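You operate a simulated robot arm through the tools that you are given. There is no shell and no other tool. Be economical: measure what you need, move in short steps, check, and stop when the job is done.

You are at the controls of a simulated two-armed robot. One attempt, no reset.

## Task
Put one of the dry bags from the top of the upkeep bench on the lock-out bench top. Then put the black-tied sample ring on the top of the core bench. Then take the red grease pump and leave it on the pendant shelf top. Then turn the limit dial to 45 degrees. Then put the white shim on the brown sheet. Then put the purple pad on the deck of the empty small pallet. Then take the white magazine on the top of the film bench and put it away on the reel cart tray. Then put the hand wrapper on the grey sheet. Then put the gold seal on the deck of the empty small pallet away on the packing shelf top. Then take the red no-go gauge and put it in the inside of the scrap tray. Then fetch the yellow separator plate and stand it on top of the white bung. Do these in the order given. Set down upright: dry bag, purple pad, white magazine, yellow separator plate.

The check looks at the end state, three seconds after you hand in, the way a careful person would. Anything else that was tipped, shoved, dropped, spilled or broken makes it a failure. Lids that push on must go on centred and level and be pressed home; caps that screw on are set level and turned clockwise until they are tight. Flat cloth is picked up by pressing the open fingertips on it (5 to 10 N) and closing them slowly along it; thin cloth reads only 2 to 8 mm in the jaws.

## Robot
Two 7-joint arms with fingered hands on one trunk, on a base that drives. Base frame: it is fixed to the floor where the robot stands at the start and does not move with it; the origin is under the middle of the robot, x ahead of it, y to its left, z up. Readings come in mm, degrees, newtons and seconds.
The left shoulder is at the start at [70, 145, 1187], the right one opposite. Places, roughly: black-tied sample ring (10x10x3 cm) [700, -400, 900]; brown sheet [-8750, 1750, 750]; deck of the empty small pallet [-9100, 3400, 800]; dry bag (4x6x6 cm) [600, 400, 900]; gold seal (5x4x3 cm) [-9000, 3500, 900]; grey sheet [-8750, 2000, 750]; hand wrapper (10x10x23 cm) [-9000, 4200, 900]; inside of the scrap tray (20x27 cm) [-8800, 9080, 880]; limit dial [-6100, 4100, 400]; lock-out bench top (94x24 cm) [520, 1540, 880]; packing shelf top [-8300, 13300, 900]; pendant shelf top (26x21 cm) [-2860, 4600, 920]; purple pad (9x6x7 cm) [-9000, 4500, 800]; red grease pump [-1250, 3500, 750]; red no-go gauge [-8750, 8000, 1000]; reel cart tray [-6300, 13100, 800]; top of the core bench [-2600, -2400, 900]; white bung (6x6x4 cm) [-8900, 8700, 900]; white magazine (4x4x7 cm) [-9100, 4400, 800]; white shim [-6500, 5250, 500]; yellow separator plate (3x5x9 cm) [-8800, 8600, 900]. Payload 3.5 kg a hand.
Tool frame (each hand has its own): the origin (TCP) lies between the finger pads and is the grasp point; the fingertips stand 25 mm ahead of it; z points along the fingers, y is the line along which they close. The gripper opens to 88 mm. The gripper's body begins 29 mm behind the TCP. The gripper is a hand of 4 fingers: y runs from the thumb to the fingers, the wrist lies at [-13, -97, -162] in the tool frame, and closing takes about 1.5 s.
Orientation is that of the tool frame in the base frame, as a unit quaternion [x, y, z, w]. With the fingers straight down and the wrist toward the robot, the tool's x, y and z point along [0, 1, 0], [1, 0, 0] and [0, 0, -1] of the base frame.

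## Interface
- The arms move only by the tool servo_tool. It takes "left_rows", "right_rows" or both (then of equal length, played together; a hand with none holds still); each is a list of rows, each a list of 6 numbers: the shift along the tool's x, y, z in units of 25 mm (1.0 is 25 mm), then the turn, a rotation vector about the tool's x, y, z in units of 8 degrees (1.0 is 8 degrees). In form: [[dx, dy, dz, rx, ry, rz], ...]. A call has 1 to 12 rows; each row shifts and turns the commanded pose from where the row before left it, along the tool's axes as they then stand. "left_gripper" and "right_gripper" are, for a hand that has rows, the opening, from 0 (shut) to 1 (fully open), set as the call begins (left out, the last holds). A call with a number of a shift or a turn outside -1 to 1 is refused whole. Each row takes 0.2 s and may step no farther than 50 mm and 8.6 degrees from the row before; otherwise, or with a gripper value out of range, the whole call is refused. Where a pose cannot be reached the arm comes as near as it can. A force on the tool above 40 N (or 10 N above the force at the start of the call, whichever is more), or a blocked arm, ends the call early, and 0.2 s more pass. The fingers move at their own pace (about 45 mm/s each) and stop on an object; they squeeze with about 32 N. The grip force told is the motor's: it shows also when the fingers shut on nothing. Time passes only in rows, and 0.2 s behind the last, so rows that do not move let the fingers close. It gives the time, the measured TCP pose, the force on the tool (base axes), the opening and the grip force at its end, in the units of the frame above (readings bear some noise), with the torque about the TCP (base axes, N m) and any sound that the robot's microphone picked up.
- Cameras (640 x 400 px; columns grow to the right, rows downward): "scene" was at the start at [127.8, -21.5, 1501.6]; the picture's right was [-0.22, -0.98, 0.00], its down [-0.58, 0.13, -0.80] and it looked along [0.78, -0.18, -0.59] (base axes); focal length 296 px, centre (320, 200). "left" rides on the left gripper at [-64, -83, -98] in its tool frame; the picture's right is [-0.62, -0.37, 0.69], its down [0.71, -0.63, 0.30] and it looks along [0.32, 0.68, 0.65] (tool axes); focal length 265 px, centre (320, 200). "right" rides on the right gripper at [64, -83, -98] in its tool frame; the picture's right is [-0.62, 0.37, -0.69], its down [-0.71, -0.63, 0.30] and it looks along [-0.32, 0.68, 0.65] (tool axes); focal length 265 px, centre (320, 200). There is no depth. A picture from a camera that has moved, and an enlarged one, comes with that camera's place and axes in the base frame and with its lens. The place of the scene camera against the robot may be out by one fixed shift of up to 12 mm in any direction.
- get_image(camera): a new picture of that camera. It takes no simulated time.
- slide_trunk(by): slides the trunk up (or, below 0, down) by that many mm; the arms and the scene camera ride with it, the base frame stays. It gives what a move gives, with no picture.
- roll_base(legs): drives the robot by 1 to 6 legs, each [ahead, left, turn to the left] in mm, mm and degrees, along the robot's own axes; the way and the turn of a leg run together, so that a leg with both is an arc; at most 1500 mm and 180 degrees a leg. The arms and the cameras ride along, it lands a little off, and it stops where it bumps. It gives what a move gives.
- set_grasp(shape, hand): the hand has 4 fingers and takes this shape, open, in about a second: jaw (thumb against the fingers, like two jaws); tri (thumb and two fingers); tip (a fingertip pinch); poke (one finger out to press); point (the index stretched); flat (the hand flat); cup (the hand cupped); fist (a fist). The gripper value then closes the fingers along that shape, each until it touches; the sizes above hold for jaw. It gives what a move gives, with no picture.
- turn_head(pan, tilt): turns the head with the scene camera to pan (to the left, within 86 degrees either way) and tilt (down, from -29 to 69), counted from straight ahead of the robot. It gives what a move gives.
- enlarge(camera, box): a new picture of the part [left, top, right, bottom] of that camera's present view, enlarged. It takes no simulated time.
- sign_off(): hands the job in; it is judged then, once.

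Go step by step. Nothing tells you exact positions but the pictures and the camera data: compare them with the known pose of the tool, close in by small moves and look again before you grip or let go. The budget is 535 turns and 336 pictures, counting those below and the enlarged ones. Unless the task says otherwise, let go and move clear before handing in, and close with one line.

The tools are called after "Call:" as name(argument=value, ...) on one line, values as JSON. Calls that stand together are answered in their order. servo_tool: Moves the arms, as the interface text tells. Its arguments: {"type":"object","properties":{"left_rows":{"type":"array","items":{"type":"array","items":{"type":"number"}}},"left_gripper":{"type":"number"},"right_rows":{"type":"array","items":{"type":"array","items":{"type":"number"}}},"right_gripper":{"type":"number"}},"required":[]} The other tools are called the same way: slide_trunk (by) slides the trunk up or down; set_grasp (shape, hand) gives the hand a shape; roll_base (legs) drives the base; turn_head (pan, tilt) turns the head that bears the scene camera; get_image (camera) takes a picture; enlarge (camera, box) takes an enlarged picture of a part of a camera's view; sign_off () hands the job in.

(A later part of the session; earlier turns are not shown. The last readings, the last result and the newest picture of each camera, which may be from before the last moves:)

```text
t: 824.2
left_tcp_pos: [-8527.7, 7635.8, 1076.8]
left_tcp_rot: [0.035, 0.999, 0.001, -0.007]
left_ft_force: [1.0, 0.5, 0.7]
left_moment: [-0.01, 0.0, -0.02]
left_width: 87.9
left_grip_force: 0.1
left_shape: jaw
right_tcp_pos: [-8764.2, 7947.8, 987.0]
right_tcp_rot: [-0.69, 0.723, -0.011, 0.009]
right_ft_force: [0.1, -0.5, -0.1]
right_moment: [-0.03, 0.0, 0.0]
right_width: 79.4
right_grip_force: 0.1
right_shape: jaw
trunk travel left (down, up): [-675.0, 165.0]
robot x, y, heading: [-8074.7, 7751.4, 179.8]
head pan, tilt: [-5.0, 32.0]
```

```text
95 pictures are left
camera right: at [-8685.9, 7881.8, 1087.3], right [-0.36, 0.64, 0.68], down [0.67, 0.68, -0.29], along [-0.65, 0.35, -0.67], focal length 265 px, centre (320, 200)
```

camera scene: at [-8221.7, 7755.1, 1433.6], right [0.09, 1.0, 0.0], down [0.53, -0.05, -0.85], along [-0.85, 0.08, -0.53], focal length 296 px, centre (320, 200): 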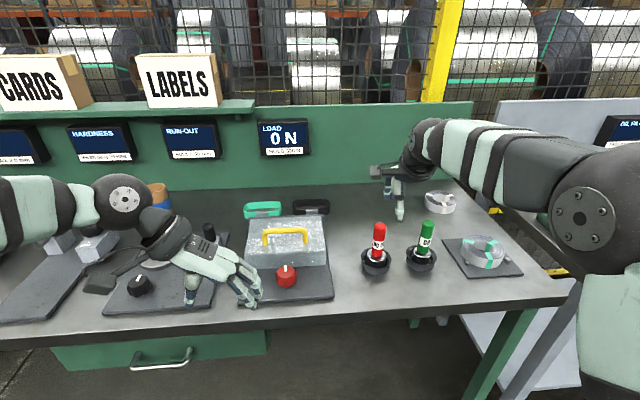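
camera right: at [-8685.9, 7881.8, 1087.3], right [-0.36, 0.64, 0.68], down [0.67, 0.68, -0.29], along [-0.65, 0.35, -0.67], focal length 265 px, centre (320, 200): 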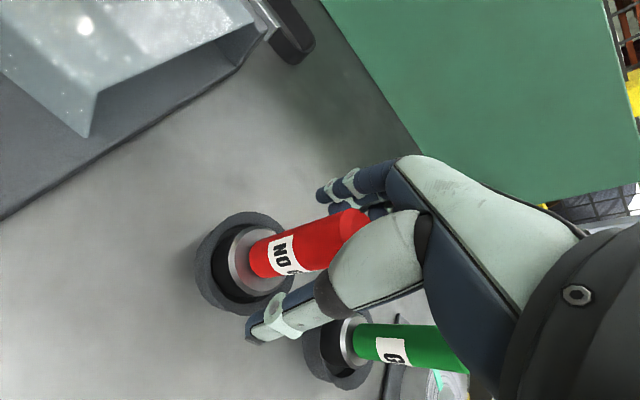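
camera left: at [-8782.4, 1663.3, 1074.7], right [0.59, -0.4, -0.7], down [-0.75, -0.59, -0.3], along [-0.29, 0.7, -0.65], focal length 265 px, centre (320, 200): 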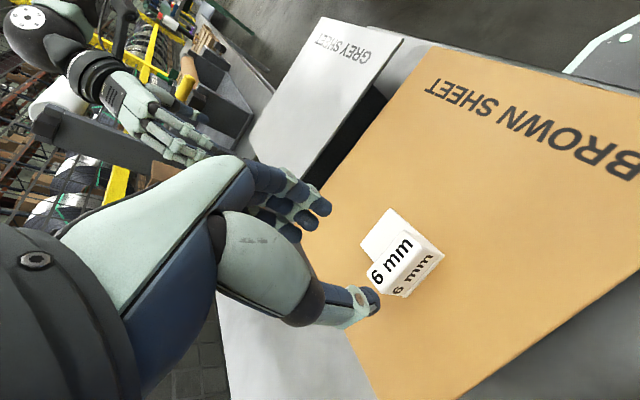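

Call:
servo_tool(right_rows=[[0, 0, 0, 0, 0, 0], [0, 0, 0, 0, 0, 0], [0, 0, 0, 0, 0, 0], [0, 0, 0, 0, 0, 0], [0, 0, 0, 0, 0, 0], [0, 0, 0, 0, 0, 0], [0, 0, 0, 0, 0, 0], [0, 0, 0, 0, 0, 0]], right_gripper=0)

Call:
servo_tool(right_rows=[[0, 0, -0.4, 0, 0, 0], [0, 0, -0.7, 0, 0, 0], [0, 0, -1, 0, 0, 0], [0, 0, -1, 0, 0, 0], [0, 0, -1, 0, 0, 0], [0, 0, -1, 0, 0, 0], [0, 0, 0, 0, 0, 0]])

Call:
get_image(camera="right")

Call:
get_image(camera="scene")

```text
t: 826.0
left_tcp_pos: [-8527.1, 7636.9, 1077.8]
left_tcp_rot: [0.035, 0.999, 0.001, -0.007]
left_ft_force: [0.4, 0.0, -0.2]
left_moment: [-0.03, 0.05, 0.03]
left_width: 87.6
left_grip_force: 0.1
left_shape: jaw
right_tcp_pos: [-8763.1, 7948.8, 987.2]
right_tcp_rot: [-0.691, 0.723, -0.012, 0.009]
right_ft_force: [1.2, -0.5, -0.7]
right_moment: [0.0, 0.02, -0.02]
right_width: 21.1
right_grip_force: 32.2
right_shape: jaw
trunk travel left (down, up): [-675.0, 165.0]
robot x, y, heading: [-8070.9, 7749.3, 180.1]
head pan, tilt: [-5.0, 32.0]
```

```text
t: 827.6
left_tcp_pos: [-8529.5, 7635.5, 1076.6]
left_tcp_rot: [0.035, 0.999, 0.0, -0.007]
left_ft_force: [0.3, 0.5, -0.2]
left_moment: [0.01, -0.01, -0.01]
left_width: 87.6
left_grip_force: 0.1
left_shape: jaw
right_tcp_pos: [-8767.5, 7949.3, 1115.2]
right_tcp_rot: [-0.69, 0.723, -0.01, 0.009]
right_ft_force: [0.0, 1.0, -5.0]
right_moment: [0.0, -0.04, -0.02]
right_width: 20.9
right_grip_force: 32.2
right_shape: jaw
trunk travel left (down, up): [-675.0, 165.0]
robot x, y, heading: [-8073.2, 7751.1, 179.8]
head pan, tilt: [-5.0, 32.0]
```

```text
94 pictures are left
camera right: at [-8689.9, 7883.1, 1215.5], right [-0.36, 0.64, 0.68], down [0.67, 0.68, -0.29], along [-0.65, 0.35, -0.67], focal length 265 px, centre (320, 200)
```

right: 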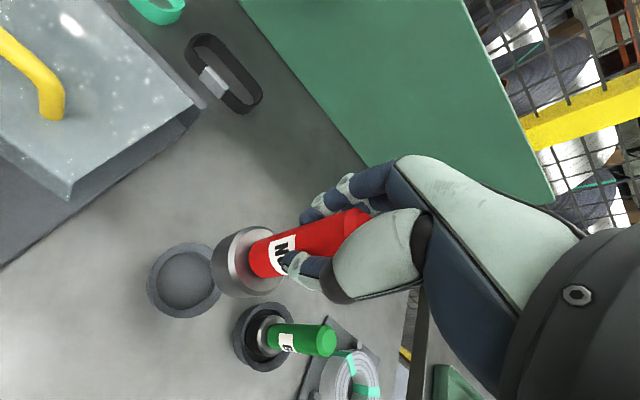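

```text
93 pictures are left
camera scene: at [-8224.3, 7755.6, 1433.3], right [0.09, 1.0, 0.0], down [0.53, -0.05, -0.85], along [-0.84, 0.08, -0.53], focal length 296 px, centre (320, 200)
```

scene: 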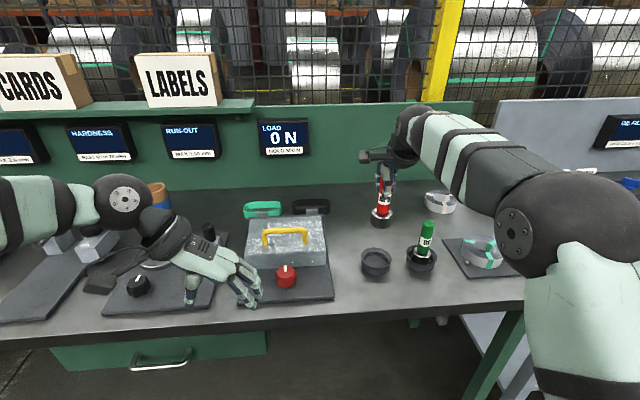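

The gauge is out of its cup. I'll raise the trunk a bit, back off, and slide right to the scrap tray.

Call:
slide_trunk(by=60)

Call:
roll_base(legs=[[-230, 0, 0], [0, -1130, 0]])

Call:
turn_head(pan=-10, tilt=35)

Call:
get_image(camera="scene")

```text
t: 828.6
left_tcp_pos: [-8529.1, 7637.0, 1136.4]
left_tcp_rot: [0.036, 0.999, 0.001, -0.007]
left_ft_force: [-1.0, -0.2, 0.3]
left_moment: [0.01, 0.02, 0.01]
left_width: 87.6
left_grip_force: 0.0
left_shape: jaw
right_tcp_pos: [-8767.9, 7950.1, 1174.6]
right_tcp_rot: [-0.69, 0.724, -0.011, 0.009]
right_ft_force: [1.0, 0.7, -4.6]
right_moment: [0.03, -0.02, 0.01]
right_width: 21.1
right_grip_force: 31.9
right_shape: jaw
trunk travel left (down, up): [-735.0, 105.0]
robot x, y, heading: [-8074.0, 7753.5, 179.8]
head pan, tilt: [-5.0, 32.0]
```

```text
t: 835.5
left_tcp_pos: [-8291.8, 8741.9, 1136.4]
left_tcp_rot: [0.043, 0.999, 0.0, -0.007]
left_ft_force: [-0.1, 0.2, 0.5]
left_moment: [-0.01, 0.02, -0.02]
left_width: 87.8
left_grip_force: 0.0
left_shape: jaw
right_tcp_pos: [-8524.9, 9060.6, 1174.8]
right_tcp_rot: [-0.685, 0.728, -0.011, 0.009]
right_ft_force: [0.3, 0.5, -4.6]
right_moment: [0.01, 0.0, 0.02]
right_width: 21.2
right_grip_force: 31.8
right_shape: jaw
trunk travel left (down, up): [-735.0, 105.0]
robot x, y, heading: [-7836.8, 8848.4, 179.1]
head pan, tilt: [-5.0, 32.0]
```

```text
t: 836.2
left_tcp_pos: [-8290.5, 8744.5, 1135.5]
left_tcp_rot: [0.043, 0.999, 0.001, -0.007]
left_ft_force: [-0.4, 0.5, -0.2]
left_moment: [0.02, 0.04, -0.03]
left_width: 87.6
left_grip_force: 0.2
left_shape: jaw
right_tcp_pos: [-8524.5, 9060.2, 1173.8]
right_tcp_rot: [-0.685, 0.729, -0.012, 0.009]
right_ft_force: [-0.5, 0.1, -4.9]
right_moment: [-0.03, -0.06, 0.0]
right_width: 21.1
right_grip_force: 31.9
right_shape: jaw
trunk travel left (down, up): [-735.0, 105.0]
robot x, y, heading: [-7836.2, 8852.2, 179.2]
head pan, tilt: [-10.0, 35.0]
```

```text
92 pictures are left
camera scene: at [-7981.9, 8865.3, 1488.7], right [0.19, 0.98, 0.0], down [0.56, -0.11, -0.82], along [-0.8, 0.16, -0.57], focal length 296 px, centre (320, 200)
```

scene: 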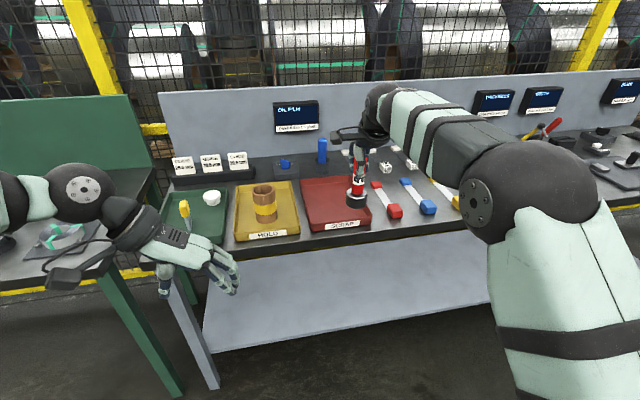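

The scrap tray's centre is about [-8790, 9079]. Driving ahead to bring the gauge over it.

Call:
roll_base(legs=[[262, -28, 0.8]])

Call:
get_image(camera="scene")

Call:
get_image(camera="right")

```text
t: 838.1
left_tcp_pos: [-8549.4, 8763.9, 1137.8]
left_tcp_rot: [0.033, 0.999, 0.0, -0.008]
left_ft_force: [-0.9, 0.2, 0.8]
left_moment: [0.01, 0.05, -0.02]
left_width: 87.4
left_grip_force: 0.1
left_shape: jaw
right_tcp_pos: [-8789.3, 9075.4, 1175.6]
right_tcp_rot: [-0.692, 0.722, -0.01, 0.008]
right_ft_force: [0.1, -0.8, -3.9]
right_moment: [0.02, -0.06, 0.03]
right_width: 21.2
right_grip_force: 32.5
right_shape: jaw
trunk travel left (down, up): [-735.0, 105.0]
robot x, y, heading: [-8096.2, 8878.8, -180.1]
head pan, tilt: [-10.0, 35.0]
```

```text
91 pictures are left
camera scene: at [-8241.6, 8891.9, 1488.9], right [0.17, 0.99, 0.0], down [0.56, -0.1, -0.82], along [-0.81, 0.14, -0.57], focal length 296 px, centre (320, 200)
```

scene: 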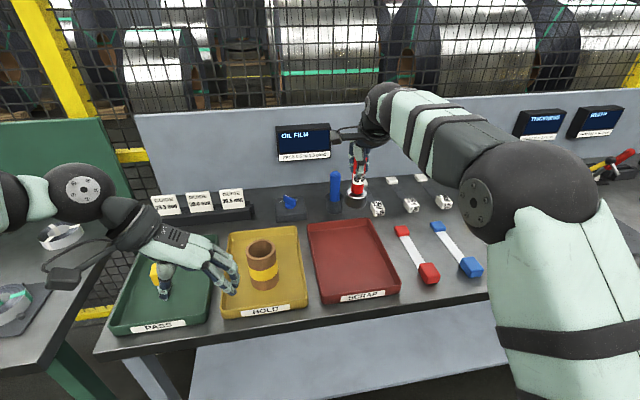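

```text
90 pictures are left
camera right: at [-8710.5, 9010.0, 1276.3], right [-0.36, 0.64, 0.68], down [0.67, 0.69, -0.29], along [-0.65, 0.35, -0.67], focal length 265 px, centre (320, 200)
```

right: 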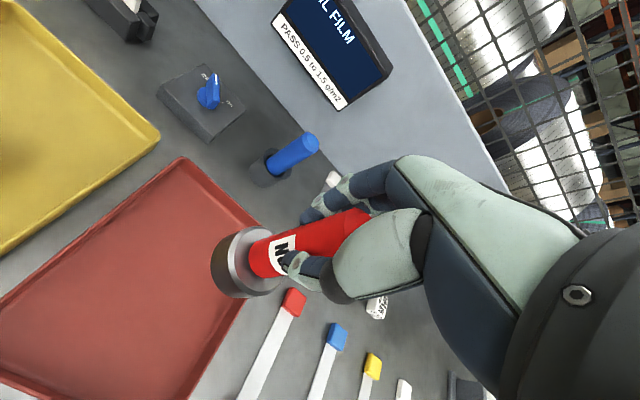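

The gauge is close to the tray's centre. I'll lower it most of the way and look.

Call:
servo_tool(right_rows=[[0, 0, 0.9, 0, 0, 0], [0, 0, 0.9, 0, 0, 0], [0, 0, 0.9, 0, 0, 0], [0, 0, 0.9, 0, 0, 0], [0, 0, 0.9, 0, 0, 0], [0, 0, 0.8, 0, 0, 0], [0, 0, 0, 0, 0, 0]])

Call:
get_image(camera="right")

Call:
enlarge(camera="scene", box=[280, 150, 440, 310])

```text
t: 839.7
left_tcp_pos: [-8550.5, 8762.8, 1136.7]
left_tcp_rot: [0.032, 0.999, 0.0, -0.008]
left_ft_force: [0.3, -0.2, -0.1]
left_moment: [0.0, -0.02, 0.01]
left_width: 87.9
left_grip_force: 0.0
left_shape: jaw
right_tcp_pos: [-8788.8, 9074.1, 1043.9]
right_tcp_rot: [-0.691, 0.723, -0.01, 0.009]
right_ft_force: [0.2, -0.4, -4.5]
right_moment: [-0.02, -0.02, 0.01]
right_width: 20.8
right_grip_force: 32.5
right_shape: jaw
trunk travel left (down, up): [-735.0, 105.0]
robot x, y, heading: [-8100.4, 8879.8, -179.8]
head pan, tilt: [-10.0, 35.0]
```

```text
89 pictures are left
camera right: at [-8710.6, 9008.5, 1144.2], right [-0.36, 0.64, 0.68], down [0.67, 0.69, -0.29], along [-0.65, 0.35, -0.67], focal length 265 px, centre (320, 200)
```

right: 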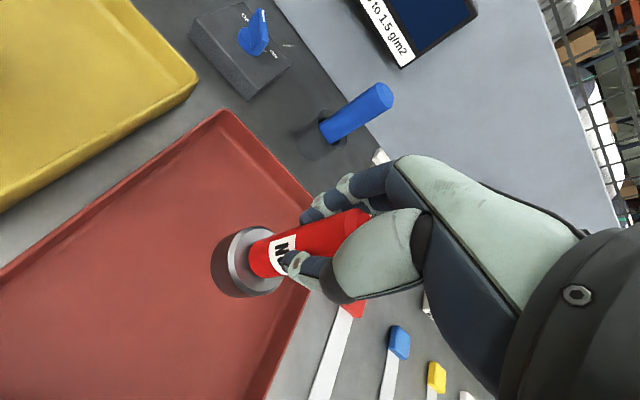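

```text
2.50 times, centred on (360, 230) of scene
camera zoom: at [-8243.1, 8892.0, 1488.8], right [0.17, 0.99, 0.0], down [0.57, -0.1, -0.82], along [-0.81, 0.14, -0.57], focal length 741 px, centre (220, 125)
```

zoom: 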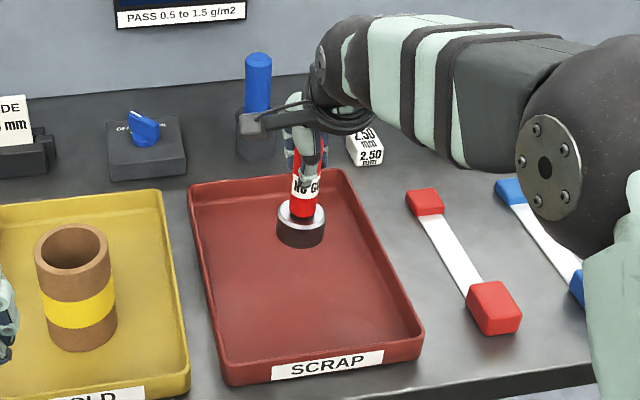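

Call:
servo_tool(right_rows=[[0, -0.2, 0.5, 0, 0, 0], [0.1, -0.2, 0.4, 0, 0, 0], [0, 0, 0.15, 0, 0, 0], [0, 0, 0.12, 0, 0, 0], [0, 0, 0, 0, 0, 0]])

Call:
servo_tool(right_rows=[[0, 0, 0.12, 0, 0, 0], [0, 0, 0.12, 0, 0, 0], [0, 0, 0.12, 0, 0, 0]])

```text
t: 840.9
left_tcp_pos: [-8549.6, 8761.6, 1137.4]
left_tcp_rot: [0.033, 0.999, 0.0, -0.008]
left_ft_force: [-0.6, 0.1, 0.6]
left_moment: [-0.01, 0.01, 0.0]
left_width: 87.8
left_grip_force: 0.1
left_shape: jaw
right_tcp_pos: [-8775.3, 9071.5, 1013.2]
right_tcp_rot: [-0.691, 0.722, -0.011, 0.009]
right_ft_force: [0.2, -0.1, -4.1]
right_moment: [0.0, -0.02, 0.04]
right_width: 21.1
right_grip_force: 32.6
right_shape: jaw
trunk travel left (down, up): [-735.0, 105.0]
robot x, y, heading: [-8093.9, 8879.5, -180.1]
head pan, tilt: [-10.0, 35.0]
```

```text
t: 841.7
left_tcp_pos: [-8549.9, 8764.1, 1137.7]
left_tcp_rot: [0.033, 0.999, 0.0, -0.007]
left_ft_force: [0.4, 0.4, -0.9]
left_moment: [-0.05, 0.01, 0.04]
left_width: 87.7
left_grip_force: 0.0
left_shape: jaw
right_tcp_pos: [-8776.1, 9071.9, 1004.1]
right_tcp_rot: [-0.691, 0.722, -0.011, 0.009]
right_ft_force: [0.3, -0.4, -4.5]
right_moment: [-0.02, -0.02, 0.01]
right_width: 20.9
right_grip_force: 32.0
right_shape: jaw
trunk travel left (down, up): [-735.0, 105.0]
robot x, y, heading: [-8097.2, 8879.8, -179.6]
head pan, tilt: [-10.0, 35.0]
```

Call:
servo_tool(right_rows=[[0, 0, 0.12, 0, 0, 0], [0, 0, 0.12, 0, 0, 0], [0, 0, 0.12, 0, 0, 0]])

Call:
servo_tool(right_rows=[[0, 0, 0.1, 0, 0, 0], [0, 0, 0.1, 0, 0, 0], [0, 0, 0.1, 0, 0, 0]])

Call:
enlarge(camera="scene", box=[280, 150, 440, 310])

```text
t: 842.5
left_tcp_pos: [-8549.0, 8763.4, 1137.7]
left_tcp_rot: [0.032, 0.999, 0.0, -0.008]
left_ft_force: [-0.4, -0.1, 0.4]
left_moment: [0.0, -0.02, -0.05]
left_width: 87.8
left_grip_force: 0.1
left_shape: jaw
right_tcp_pos: [-8775.7, 9073.7, 995.7]
right_tcp_rot: [-0.691, 0.722, -0.011, 0.009]
right_ft_force: [0.0, -1.1, -3.9]
right_moment: [0.0, -0.03, -0.01]
right_width: 20.9
right_grip_force: 32.1
right_shape: jaw
trunk travel left (down, up): [-735.0, 105.0]
robot x, y, heading: [-8098.2, 8876.9, -179.8]
head pan, tilt: [-10.0, 35.0]
```

```text
t: 843.3
left_tcp_pos: [-8549.8, 8763.4, 1136.2]
left_tcp_rot: [0.032, 0.999, 0.0, -0.007]
left_ft_force: [-0.4, -0.3, 0.3]
left_moment: [0.01, -0.02, 0.01]
left_width: 87.7
left_grip_force: 0.1
left_shape: jaw
right_tcp_pos: [-8774.2, 9073.6, 988.4]
right_tcp_rot: [-0.692, 0.722, -0.011, 0.009]
right_ft_force: [0.0, 0.0, -4.3]
right_moment: [-0.03, -0.03, -0.04]
right_width: 20.8
right_grip_force: 32.2
right_shape: jaw
trunk travel left (down, up): [-735.0, 105.0]
robot x, y, heading: [-8094.7, 8879.0, -179.9]
head pan, tilt: [-10.0, 35.0]
```

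```text
2.50 times, centred on (360, 230) of scene
camera zoom: at [-8243.7, 8892.2, 1488.7], right [0.17, 0.99, 0.0], down [0.57, -0.1, -0.82], along [-0.81, 0.14, -0.57], focal length 741 px, centre (220, 125)
```

zoom: 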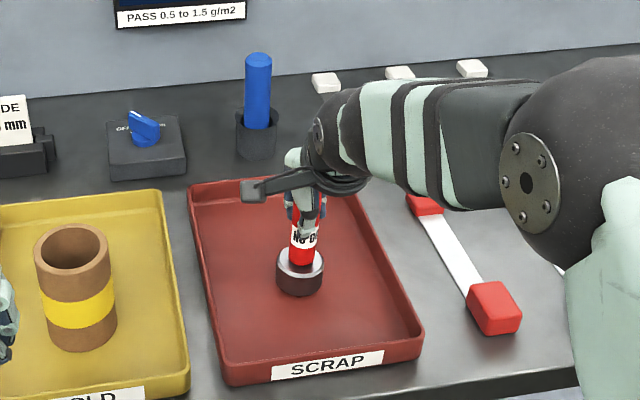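

Call:
servo_tool(right_rows=[[0, 0, 0.1, 0, 0, 0], [0, 0, 0.1, 0, 0, 0], [0, 0, 0.1, 0, 0, 0]])

Call:
servo_tool(right_rows=[[0, 0, 0.1, 0, 0, 0], [0, 0, 0.1, 0, 0, 0]])

```text
t: 844.1
left_tcp_pos: [-8547.3, 8762.2, 1139.0]
left_tcp_rot: [0.032, 0.999, -0.001, -0.01]
left_ft_force: [-0.5, 0.4, -0.7]
left_moment: [0.02, -0.03, 0.01]
left_width: 87.7
left_grip_force: 0.2
left_shape: jaw
right_tcp_pos: [-8772.2, 9071.1, 983.3]
right_tcp_rot: [-0.692, 0.722, -0.007, 0.006]
right_ft_force: [2.5, -1.9, 12.5]
right_moment: [-0.02, 0.11, 0.01]
right_width: 21.3
right_grip_force: 32.3
right_shape: jaw
trunk travel left (down, up): [-735.0, 105.0]
robot x, y, heading: [-8098.3, 8882.6, -180.1]
head pan, tilt: [-10.0, 35.0]
```

```text
t: 844.7
left_tcp_pos: [-8545.1, 8761.3, 1139.7]
left_tcp_rot: [0.032, 0.999, 0.001, -0.01]
left_ft_force: [0.3, -0.8, -1.2]
left_moment: [-0.03, 0.02, -0.01]
left_width: 87.9
left_grip_force: 0.1
left_shape: jaw
right_tcp_pos: [-8772.1, 9071.8, 984.1]
right_tcp_rot: [-0.691, 0.723, -0.004, 0.004]
right_ft_force: [-1.2, -2.0, 28.5]
right_moment: [0.02, 0.29, -0.02]
right_width: 22.5
right_grip_force: 31.7
right_shape: jaw
trunk travel left (down, up): [-735.0, 105.0]
robot x, y, heading: [-8099.2, 8879.6, -179.9]
head pan, tilt: [-10.0, 35.0]
```

Contact with the tray floor. I'll relieve and release.

Call:
servo_tool(right_rows=[[0, 0, -0.22, 0, 0, 0], [0, 0, 0, 0, 0, 0]])

Call:
servo_tool(right_rows=[[0, 0, 0, 0, 0, 0], [0, 0, 0, 0, 0, 0]], right_gripper=0.4)

Call:
servo_tool(right_rows=[[0, 0, 0, 0, 0, 0], [0, 0, 0, 0, 0, 0], [0, 0, 0, 0, 0, 0]], right_gripper=0.85)

Call:
servo_tool(right_rows=[[0, 0, -0.4, 0, 0, 0], [0, 0, -0.8, 0, 0, 0], [0, 0, -1, 0, 0, 0], [0, 0, -1, 0, 0, 0], [0, 0, -1, 0, 0, 0], [0, 0, 0, 0, 0, 0]])

Call:
enlarge(camera="scene", box=[110, 150, 430, 350])

```text
t: 845.3
left_tcp_pos: [-8547.2, 8761.6, 1135.7]
left_tcp_rot: [0.032, 0.999, 0.002, -0.009]
left_ft_force: [0.7, -0.6, -0.3]
left_moment: [-0.02, -0.02, 0.04]
left_width: 87.7
left_grip_force: 0.1
left_shape: jaw
right_tcp_pos: [-8772.2, 9071.9, 984.6]
right_tcp_rot: [-0.692, 0.722, -0.008, 0.008]
right_ft_force: [-3.5, -3.3, 19.6]
right_moment: [-0.06, 0.29, 0.03]
right_width: 23.3
right_grip_force: 32.1
right_shape: jaw
trunk travel left (down, up): [-735.0, 105.0]
robot x, y, heading: [-8093.9, 8878.9, -179.7]
head pan, tilt: [-10.0, 35.0]
```

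```text
t: 845.9
left_tcp_pos: [-8550.5, 8763.1, 1136.4]
left_tcp_rot: [0.034, 0.999, 0.001, -0.007]
left_ft_force: [-0.8, -0.3, -0.3]
left_moment: [-0.03, 0.02, -0.01]
left_width: 87.7
left_grip_force: 0.0
left_shape: jaw
right_tcp_pos: [-8772.1, 9075.0, 977.1]
right_tcp_rot: [-0.692, 0.722, -0.013, 0.013]
right_ft_force: [-0.7, -0.6, 0.4]
right_moment: [0.02, -0.03, -0.03]
right_width: 35.5
right_grip_force: 0.0
right_shape: jaw
trunk travel left (down, up): [-735.0, 105.0]
robot x, y, heading: [-8092.8, 8877.1, -179.8]
head pan, tilt: [-10.0, 35.0]
```

```text
t: 846.7
left_tcp_pos: [-8549.7, 8762.3, 1136.3]
left_tcp_rot: [0.032, 0.999, 0.001, -0.008]
left_ft_force: [-0.2, 0.3, 0.0]
left_moment: [-0.01, 0.0, 0.01]
left_width: 87.6
left_grip_force: 0.2
left_shape: jaw
right_tcp_pos: [-8772.1, 9071.8, 980.8]
right_tcp_rot: [-0.691, 0.723, -0.011, 0.008]
right_ft_force: [0.7, -0.5, -0.6]
right_moment: [-0.03, 0.0, -0.01]
right_width: 74.4
right_grip_force: 0.1
right_shape: jaw
trunk travel left (down, up): [-735.0, 105.0]
robot x, y, heading: [-8095.7, 8880.1, -180.0]
head pan, tilt: [-10.0, 35.0]
```

```text
t: 848.1
left_tcp_pos: [-8550.7, 8762.0, 1137.3]
left_tcp_rot: [0.032, 0.999, 0.0, -0.008]
left_ft_force: [0.5, -0.9, -0.5]
left_moment: [0.0, 0.02, 0.02]
left_width: 87.5
left_grip_force: 0.1
left_shape: jaw
right_tcp_pos: [-8777.6, 9074.4, 1086.6]
right_tcp_rot: [-0.691, 0.722, -0.01, 0.008]
right_ft_force: [0.4, -1.0, 0.3]
right_moment: [0.01, 0.04, 0.01]
right_width: 74.5
right_grip_force: 0.0
right_shape: jaw
trunk travel left (down, up): [-735.0, 105.0]
robot x, y, heading: [-8095.8, 8880.9, -179.9]
head pan, tilt: [-10.0, 35.0]
```

```text
2.00 times, centred on (270, 250) of scene
camera zoom: at [-8242.9, 8891.9, 1488.8], right [0.17, 0.99, 0.0], down [0.57, -0.1, -0.82], along [-0.81, 0.14, -0.57], focal length 592 px, centre (420, 100)
```

zoom: 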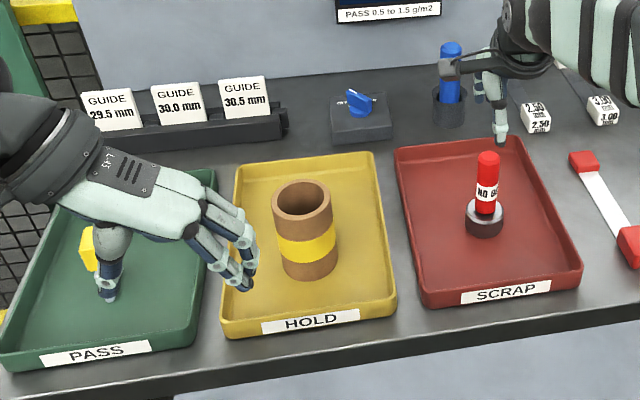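

The gauge stands in the scrap tray. Last: the yellow separator plate onto the white bung, both in the green tray. I'll back off slightly and move left to see them.

Call:
roll_base(legs=[[-200, 0, 0], [0, 470, 0]])

Call:
slide_trunk(by=-60)

Call:
turn_head(pan=-15, tilt=38)

Call:
get_image(camera="scene")

Call:
get_image(camera="right")

```text
t: 852.0
left_tcp_pos: [-8347.2, 8302.6, 1136.3]
left_tcp_rot: [0.031, 0.999, -0.001, -0.007]
left_ft_force: [0.1, -0.4, 0.3]
left_moment: [0.0, 0.0, -0.02]
left_width: 87.5
left_grip_force: 0.1
left_shape: jaw
right_tcp_pos: [-8576.8, 8614.2, 1087.9]
right_tcp_rot: [-0.692, 0.722, -0.011, 0.009]
right_ft_force: [0.5, 0.0, 0.3]
right_moment: [0.01, -0.01, 0.0]
right_width: 74.7
right_grip_force: 0.0
right_shape: jaw
trunk travel left (down, up): [-735.0, 105.0]
robot x, y, heading: [-7896.9, 8418.2, -179.9]
head pan, tilt: [-10.0, 35.0]
```

```text
t: 853.0
left_tcp_pos: [-8346.4, 8303.0, 1077.3]
left_tcp_rot: [0.032, 0.999, 0.0, -0.008]
left_ft_force: [-0.1, 0.2, 0.1]
left_moment: [-0.02, 0.02, -0.02]
left_width: 87.7
left_grip_force: 0.0
left_shape: jaw
right_tcp_pos: [-8575.8, 8613.4, 1026.5]
right_tcp_rot: [-0.692, 0.722, -0.011, 0.009]
right_ft_force: [-0.2, 1.6, -0.5]
right_moment: [0.02, -0.01, -0.01]
right_width: 74.7
right_grip_force: 0.0
right_shape: jaw
trunk travel left (down, up): [-675.0, 165.0]
robot x, y, heading: [-7897.4, 8419.3, -180.0]
head pan, tilt: [-10.0, 35.0]
```

```text
t: 853.7
left_tcp_pos: [-8348.6, 8303.0, 1078.4]
left_tcp_rot: [0.032, 0.999, 0.0, -0.007]
left_ft_force: [0.7, -0.4, 0.0]
left_moment: [0.0, -0.02, -0.04]
left_width: 87.9
left_grip_force: 0.1
left_shape: jaw
right_tcp_pos: [-8574.9, 8613.6, 1026.6]
right_tcp_rot: [-0.692, 0.722, -0.01, 0.009]
right_ft_force: [-1.4, 0.6, -0.9]
right_moment: [0.0, 0.0, -0.05]
right_width: 74.7
right_grip_force: 0.0
right_shape: jaw
trunk travel left (down, up): [-675.0, 165.0]
robot x, y, heading: [-7896.7, 8417.3, -179.6]
head pan, tilt: [-15.0, 38.0]
```

```text
85 pictures are left
camera scene: at [-8037.3, 8439.2, 1424.3], right [0.25, 0.97, 0.0], down [0.6, -0.16, -0.79], along [-0.76, 0.2, -0.62], focal length 296 px, centre (320, 200)
```

scene: 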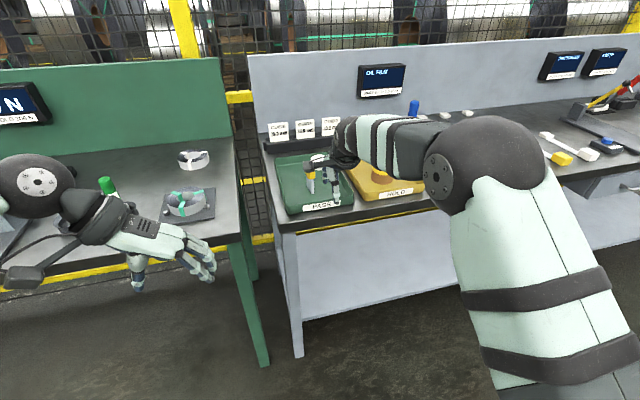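

```text
84 pictures are left
camera right: at [-8498.1, 8547.5, 1127.0], right [-0.36, 0.64, 0.68], down [0.67, 0.69, -0.29], along [-0.65, 0.35, -0.67], focal length 265 px, centre (320, 200)
```

right: 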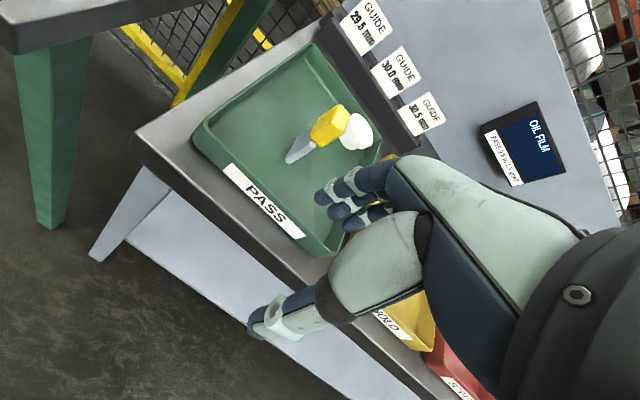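

Call:
enlarge(camera="right", box=[240, 80, 420, 200])

```text
3.33 times, centred on (330, 140) of right
camera zoom: at [-8498.1, 8547.5, 1127.0], right [-0.36, 0.64, 0.68], down [0.67, 0.69, -0.29], along [-0.65, 0.35, -0.67], focal length 885 px, centre (287, 400)
```

zoom: 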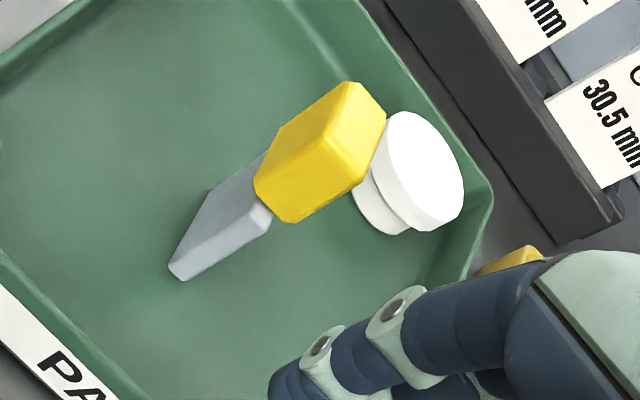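

The plate stands upright (grey blade below, yellow grip on top) next to the mushroom-shaped white bung. I'll raise the hand, move closer and triangulate.

Call:
servo_tool(right_rows=[[0, 0, -0.9, 0, 0, 0], [0, 0, -0.9, 0, 0, 0], [0, 0, -0.9, 0, 0, 0]])

Call:
roll_base(legs=[[140, 0, 0]])

Call:
get_image(camera="right")

Call:
get_image(camera="scene")

```text
t: 854.5
left_tcp_pos: [-8346.7, 8302.0, 1077.4]
left_tcp_rot: [0.032, 0.999, 0.001, -0.008]
left_ft_force: [0.0, -1.1, 0.3]
left_moment: [-0.03, 0.02, 0.01]
left_width: 87.5
left_grip_force: 0.1
left_shape: jaw
right_tcp_pos: [-8577.5, 8615.2, 1093.8]
right_tcp_rot: [-0.693, 0.721, -0.01, 0.009]
right_ft_force: [1.2, 0.6, 0.3]
right_moment: [0.01, 0.03, -0.03]
right_width: 74.6
right_grip_force: 0.0
right_shape: jaw
trunk travel left (down, up): [-675.0, 165.0]
robot x, y, heading: [-7895.7, 8421.0, -179.8]
head pan, tilt: [-15.0, 38.0]
```

```text
t: 855.8
left_tcp_pos: [-8482.1, 8301.7, 1078.6]
left_tcp_rot: [0.031, 0.999, 0.0, -0.008]
left_ft_force: [0.8, 0.7, 0.6]
left_moment: [0.0, 0.0, -0.04]
left_width: 87.9
left_grip_force: 0.0
left_shape: jaw
right_tcp_pos: [-8713.0, 8612.9, 1095.3]
right_tcp_rot: [-0.693, 0.721, -0.011, 0.008]
right_ft_force: [-0.6, -0.2, -0.2]
right_moment: [0.03, 0.04, 0.02]
right_width: 74.6
right_grip_force: 0.1
right_shape: jaw
trunk travel left (down, up): [-675.0, 165.0]
robot x, y, heading: [-8031.7, 8418.7, -179.7]
head pan, tilt: [-15.0, 38.0]
```

```text
82 pictures are left
camera right: at [-8635.3, 8546.6, 1195.0], right [-0.36, 0.64, 0.68], down [0.66, 0.69, -0.29], along [-0.65, 0.35, -0.67], focal length 265 px, centre (320, 200)
```

right: 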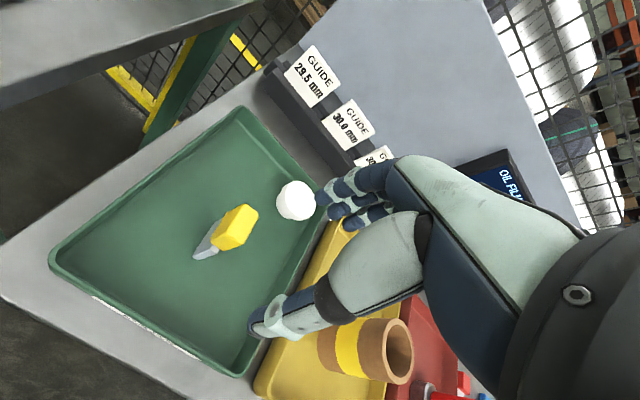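

```text
81 pictures are left
camera scene: at [-8171.9, 8438.3, 1424.5], right [0.25, 0.97, 0.0], down [0.59, -0.16, -0.79], along [-0.76, 0.2, -0.61], focal length 296 px, centre (320, 200)
```

scene: 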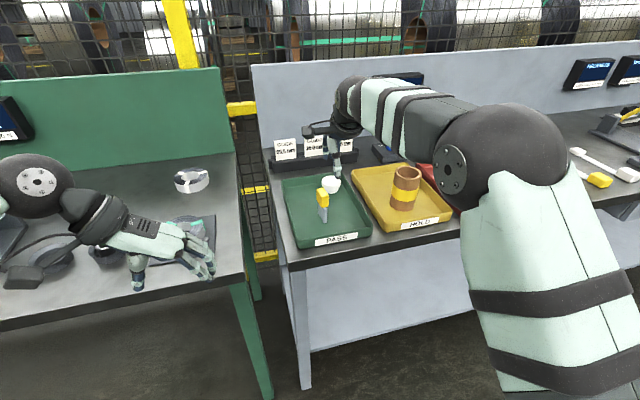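

Call:
enlarge(camera="scene", box=[280, 130, 400, 250])

Call:
enlarge(camera="right", box=[160, 150, 340, 285])

```text
3.33 times, centred on (340, 190) of scene
camera zoom: at [-8171.9, 8438.3, 1424.5], right [0.25, 0.97, 0.0], down [0.59, -0.16, -0.79], along [-0.76, 0.2, -0.61], focal length 987 px, centre (253, 233)
```

zoom: 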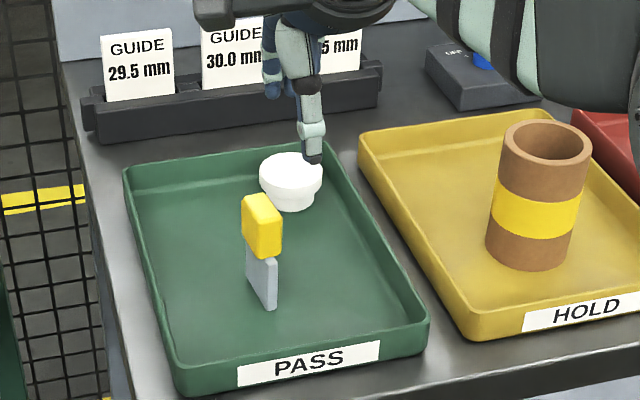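

```text
2.96 times, centred on (250, 218) of right
camera zoom: at [-8635.3, 8546.6, 1195.0], right [-0.36, 0.64, 0.68], down [0.66, 0.69, -0.29], along [-0.65, 0.35, -0.67], focal length 786 px, centre (527, 148)
```

zoom: 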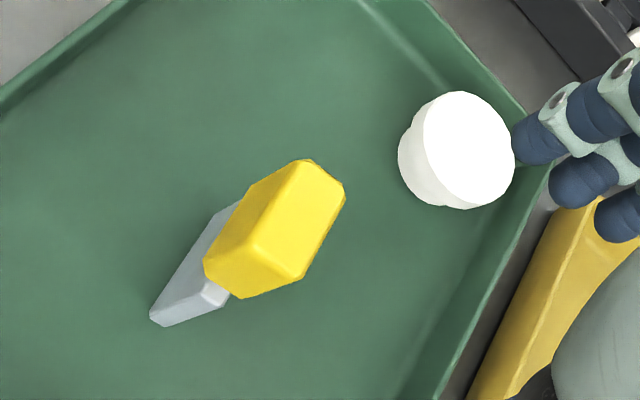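

The plate is at about [-8755, 8602], top near z 987, broad side along x; the bung is near [-8866, 8660]. I'll level the hand and go above the plate.

Call:
servo_tool(right_rows=[[0.25, 0.85, 0, -0.19, 0, 0], [0.25, 0.85, 0, 0, 0, 0], [0, 0, 0.8, 0, 0, 0], [0, 0, 0.8, 0, 0, 0], [0, 0, 0.8, 0, 0, 0], [0, 0, 0, 0, 0, 0]], right_gripper=1)

Call:
enlarge(camera="right", box=[160, 170, 360, 320])

Call:
enlarge(camera="scene", box=[280, 130, 400, 250])

```text
t: 857.2
left_tcp_pos: [-8483.0, 8301.3, 1077.2]
left_tcp_rot: [0.031, 0.999, 0.001, -0.009]
left_ft_force: [0.3, -1.6, 0.4]
left_moment: [-0.01, 0.01, 0.02]
left_width: 87.8
left_grip_force: 0.0
left_shape: jaw
right_tcp_pos: [-8757.4, 8601.9, 1032.4]
right_tcp_rot: [-0.694, 0.72, -0.001, -0.001]
right_ft_force: [1.1, 0.3, -0.7]
right_moment: [-0.03, -0.02, 0.03]
right_width: 87.6
right_grip_force: 0.1
right_shape: jaw
trunk travel left (down, up): [-675.0, 165.0]
robot x, y, heading: [-8033.7, 8419.8, -179.4]
head pan, tilt: [-15.0, 38.0]
```

```text
2.67 times, centred on (260, 245) of right
camera zoom: at [-8676.9, 8536.4, 1130.1], right [-0.34, 0.63, 0.69], down [0.66, 0.69, -0.31], along [-0.67, 0.35, -0.65], focal length 708 px, centre (480, 80)
```

zoom: 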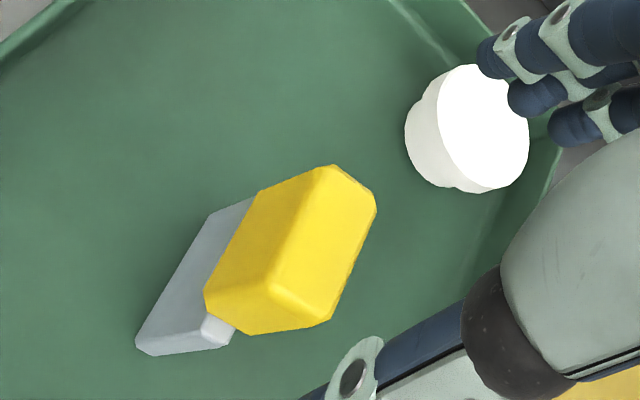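

```text
3.33 times, centred on (340, 190) of scene
camera zoom: at [-8173.5, 8438.2, 1424.3], right [0.25, 0.97, 0.0], down [0.6, -0.16, -0.79], along [-0.76, 0.2, -0.62], focal length 987 px, centre (253, 233)
```

zoom: 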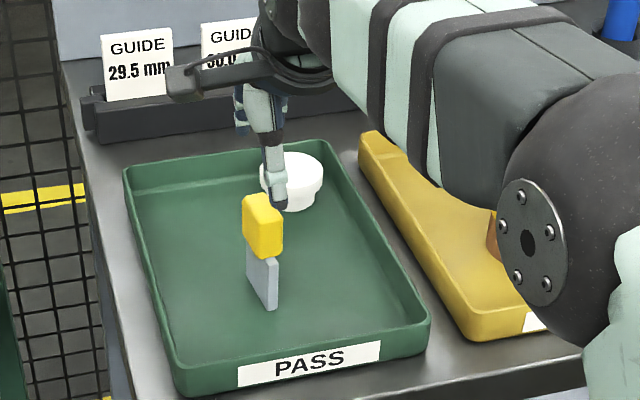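

Aligned within a few mm. I'll shift slightly and descend around the yellow grip.

Call:
servo_tool(right_rows=[[0.08, -0.16, 0.6, 0, 0, 0], [0, 0, 0.6, 0, 0, 0], [0, 0, 0.6, 0, 0, 0], [0, 0, 0.5, 0, 0, 0], [0, 0, 0.3, 0, 0, 0], [0, 0, 0, 0, 0, 0]])

Call:
get_image(camera="right")

Call:
enlarge(camera="scene", box=[280, 130, 400, 250])

```text
t: 858.6
left_tcp_pos: [-8483.2, 8301.1, 1076.8]
left_tcp_rot: [0.03, 1.0, 0.0, -0.008]
left_ft_force: [-0.2, 0.2, 0.1]
left_moment: [-0.01, 0.0, -0.02]
left_width: 87.5
left_grip_force: 0.1
left_shape: jaw
right_tcp_pos: [-8753.0, 8599.1, 968.1]
right_tcp_rot: [-0.693, 0.721, -0.001, -0.001]
right_ft_force: [-0.4, -0.8, -0.4]
right_moment: [0.02, 0.02, -0.02]
right_width: 87.4
right_grip_force: 0.0
right_shape: jaw
trunk travel left (down, up): [-675.0, 165.0]
robot x, y, heading: [-8029.4, 8423.2, -179.5]
head pan, tilt: [-15.0, 38.0]
```

```text
76 pictures are left
camera right: at [-8671.9, 8533.4, 1065.4], right [-0.34, 0.63, 0.69], down [0.66, 0.69, -0.31], along [-0.67, 0.35, -0.65], focal length 265 px, centre (320, 200)
```

right: 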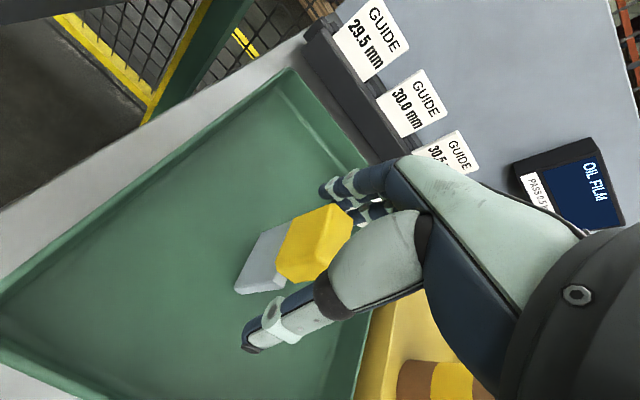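

```text
3.33 times, centred on (340, 190) of scene
camera zoom: at [-8174.0, 8438.2, 1424.3], right [0.25, 0.97, 0.0], down [0.6, -0.16, -0.79], along [-0.76, 0.2, -0.62], focal length 987 px, centre (253, 233)
```

zoom: 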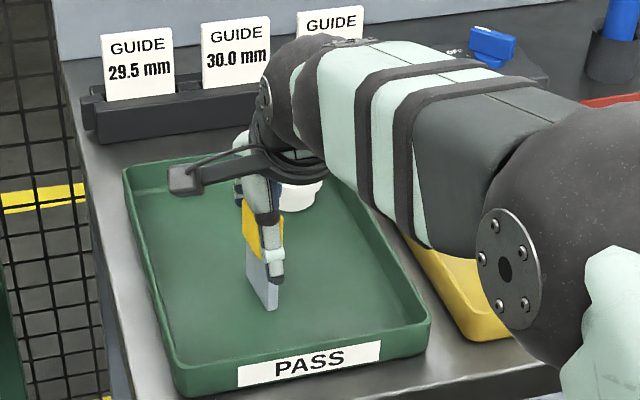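

Thumb and fingers straddle the yellow grip. Closing.

Call:
servo_tool(right_rows=[[0, 0, 0, 0, 0, 0], [0, 0, 0, 0, 0, 0], [0, 0, 0, 0, 0, 0], [0, 0, 0, 0, 0, 0], [0, 0, 0, 0, 0, 0], [0, 0, 0, 0, 0, 0], [0, 0, 0, 0, 0, 0]], right_gripper=0)

Call:
servo_tool(right_rows=[[0, 0, -0.3, 0, 0, 0], [0, 0, -0.7, 0, 0, 0], [0, 0, -1, 0, 0, 0], [0, 0, -1, 0, 0, 0], [0, 0, -0.6, 0, 0, 0], [0, 0, 0, 0, 0, 0]])

Call:
get_image(camera="right")

Call:
enlarge(camera="scene", box=[280, 110, 420, 250])

```text
t: 860.2
left_tcp_pos: [-8483.1, 8300.8, 1077.1]
left_tcp_rot: [0.03, 1.0, 0.0, -0.008]
left_ft_force: [0.4, -0.8, -0.5]
left_moment: [0.01, -0.01, -0.02]
left_width: 87.9
left_grip_force: 0.1
left_shape: jaw
right_tcp_pos: [-8752.9, 8599.4, 967.8]
right_tcp_rot: [-0.694, 0.72, 0.0, -0.001]
right_ft_force: [0.2, -0.1, -0.2]
right_moment: [0.0, 0.0, 0.03]
right_width: 34.5
right_grip_force: 32.1
right_shape: jaw
trunk travel left (down, up): [-675.0, 165.0]
robot x, y, heading: [-8031.7, 8419.5, -179.4]
head pan, tilt: [-15.0, 38.0]
```

```text
t: 861.6
left_tcp_pos: [-8484.4, 8301.2, 1076.8]
left_tcp_rot: [0.031, 0.999, 0.0, -0.009]
left_ft_force: [0.5, -0.1, -0.3]
left_moment: [-0.01, -0.01, -0.02]
left_width: 87.8
left_grip_force: 0.0
left_shape: jaw
right_tcp_pos: [-8752.6, 8600.2, 1058.5]
right_tcp_rot: [-0.693, 0.721, 0.0, 0.0]
right_ft_force: [-0.4, 0.2, -1.0]
right_moment: [0.01, 0.01, -0.01]
right_width: 34.9
right_grip_force: 32.1
right_shape: jaw
trunk travel left (down, up): [-675.0, 165.0]
robot x, y, heading: [-8032.9, 8417.7, -179.2]
head pan, tilt: [-15.0, 38.0]
```

```text
74 pictures are left
camera right: at [-8673.1, 8533.6, 1156.3], right [-0.34, 0.63, 0.69], down [0.66, 0.69, -0.31], along [-0.67, 0.35, -0.65], focal length 265 px, centre (320, 200)
```

right: 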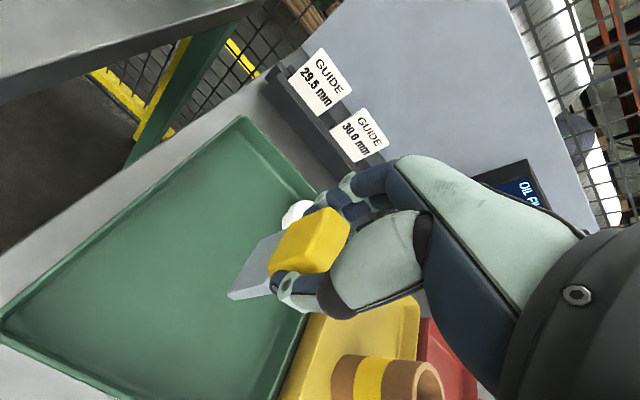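

```text
2.86 times, centred on (350, 180) of scene
camera zoom: at [-8174.4, 8438.2, 1424.2], right [0.25, 0.97, 0.0], down [0.6, -0.16, -0.79], along [-0.76, 0.2, -0.62], focal length 846 px, centre (234, 257)
```

zoom: 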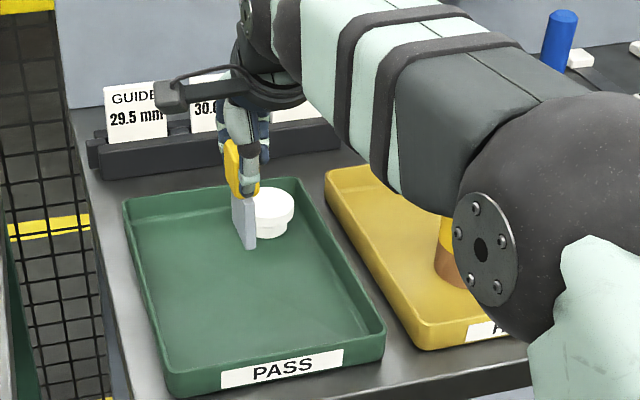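

The plate hangs straight. Two view pairs agree on the bung's top centre: [-8875, 8663, 919]. I'll drive so the plate comes above it, then check carefully.

Call:
roll_base(legs=[[118, -50, -0.8]])

Call:
get_image(camera="right")

Call:
enlarge(camera="scene", box=[250, 110, 430, 270])

```text
t: 862.9
left_tcp_pos: [-8603.7, 8357.8, 1078.4]
left_tcp_rot: [0.038, 0.999, -0.001, -0.008]
left_ft_force: [-0.1, 0.2, 0.1]
left_moment: [-0.01, -0.02, 0.02]
left_width: 87.5
left_grip_force: 0.0
left_shape: jaw
right_tcp_pos: [-8870.5, 8658.9, 1060.2]
right_tcp_rot: [-0.688, 0.726, 0.0, -0.001]
right_ft_force: [0.6, 0.3, -0.6]
right_moment: [0.01, 0.0, -0.03]
right_width: 34.6
right_grip_force: 32.1
right_shape: jaw
trunk travel left (down, up): [-675.0, 165.0]
robot x, y, heading: [-8151.7, 8470.1, 179.1]
head pan, tilt: [-15.0, 38.0]
```

```text
72 pictures are left
camera right: at [-8789.9, 8592.2, 1157.2], right [-0.33, 0.64, 0.69], down [0.67, 0.68, -0.31], along [-0.67, 0.36, -0.65], focal length 265 px, centre (320, 200)
```

right: 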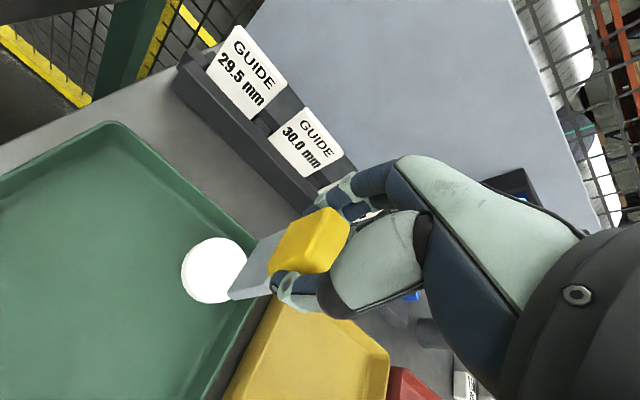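

```text
2.50 times, centred on (340, 190) of scene
camera zoom: at [-8292.3, 8489.3, 1424.5], right [0.27, 0.96, 0.0], down [0.59, -0.16, -0.79], along [-0.76, 0.21, -0.61], focal length 741 px, centre (270, 225)
```

zoom: 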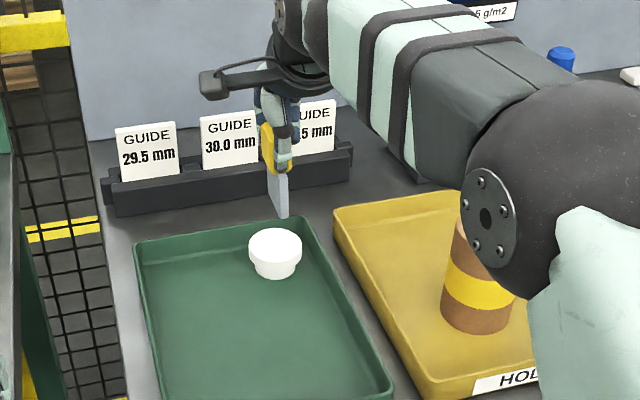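

Everything is consistent: bung centre ≈ [-8877, 8662]. I'll correct by 7 mm, lower to about 20 mm above the bung and look again.

Call:
servo_tool(right_rows=[[-0.11, 0.27, 0, 0, 0, 0], [0, 0, 0.4, 0, 0, 0], [0, 0, 0.4, 0, 0, 0], [0, 0, 0.3, 0, 0, 0], [0, 0, 0, 0, 0, 0], [0, 0, 0, 0, 0, 0]])

Call:
enlarge(camera="right", box=[160, 180, 360, 330])

Call:
enlarge(camera="scene", box=[290, 130, 410, 250])

```text
t: 864.3
left_tcp_pos: [-8605.5, 8357.1, 1077.4]
left_tcp_rot: [0.039, 0.999, 0.0, -0.008]
left_ft_force: [-0.1, 0.4, 0.8]
left_moment: [0.01, -0.03, 0.01]
left_width: 87.5
left_grip_force: 0.2
left_shape: jaw
right_tcp_pos: [-8876.6, 8662.9, 1030.4]
right_tcp_rot: [-0.688, 0.726, 0.0, -0.001]
right_ft_force: [0.1, -0.1, -1.1]
right_moment: [0.01, 0.02, -0.03]
right_width: 34.7
right_grip_force: 32.6
right_shape: jaw
trunk travel left (down, up): [-675.0, 165.0]
robot x, y, heading: [-8149.3, 8468.3, 179.4]
head pan, tilt: [-15.0, 38.0]
```

```text
2.67 times, centred on (260, 255) of right
camera zoom: at [-8797.0, 8596.2, 1128.0], right [-0.33, 0.64, 0.69], down [0.67, 0.68, -0.31], along [-0.67, 0.36, -0.65], focal length 708 px, centre (480, 53)
```

zoom: 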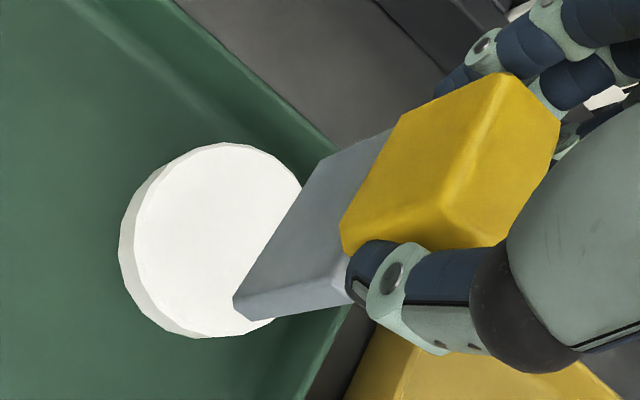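

```text
3.33 times, centred on (350, 190) of scene
camera zoom: at [-8294.1, 8490.0, 1424.2], right [0.27, 0.96, 0.0], down [0.59, -0.16, -0.79], along [-0.76, 0.21, -0.62], focal length 987 px, centre (220, 233)
```

zoom: 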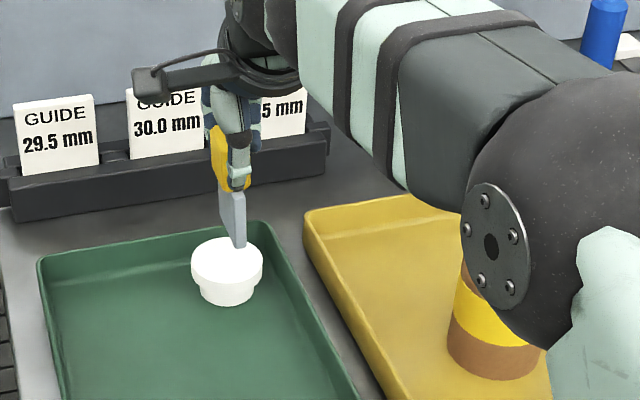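

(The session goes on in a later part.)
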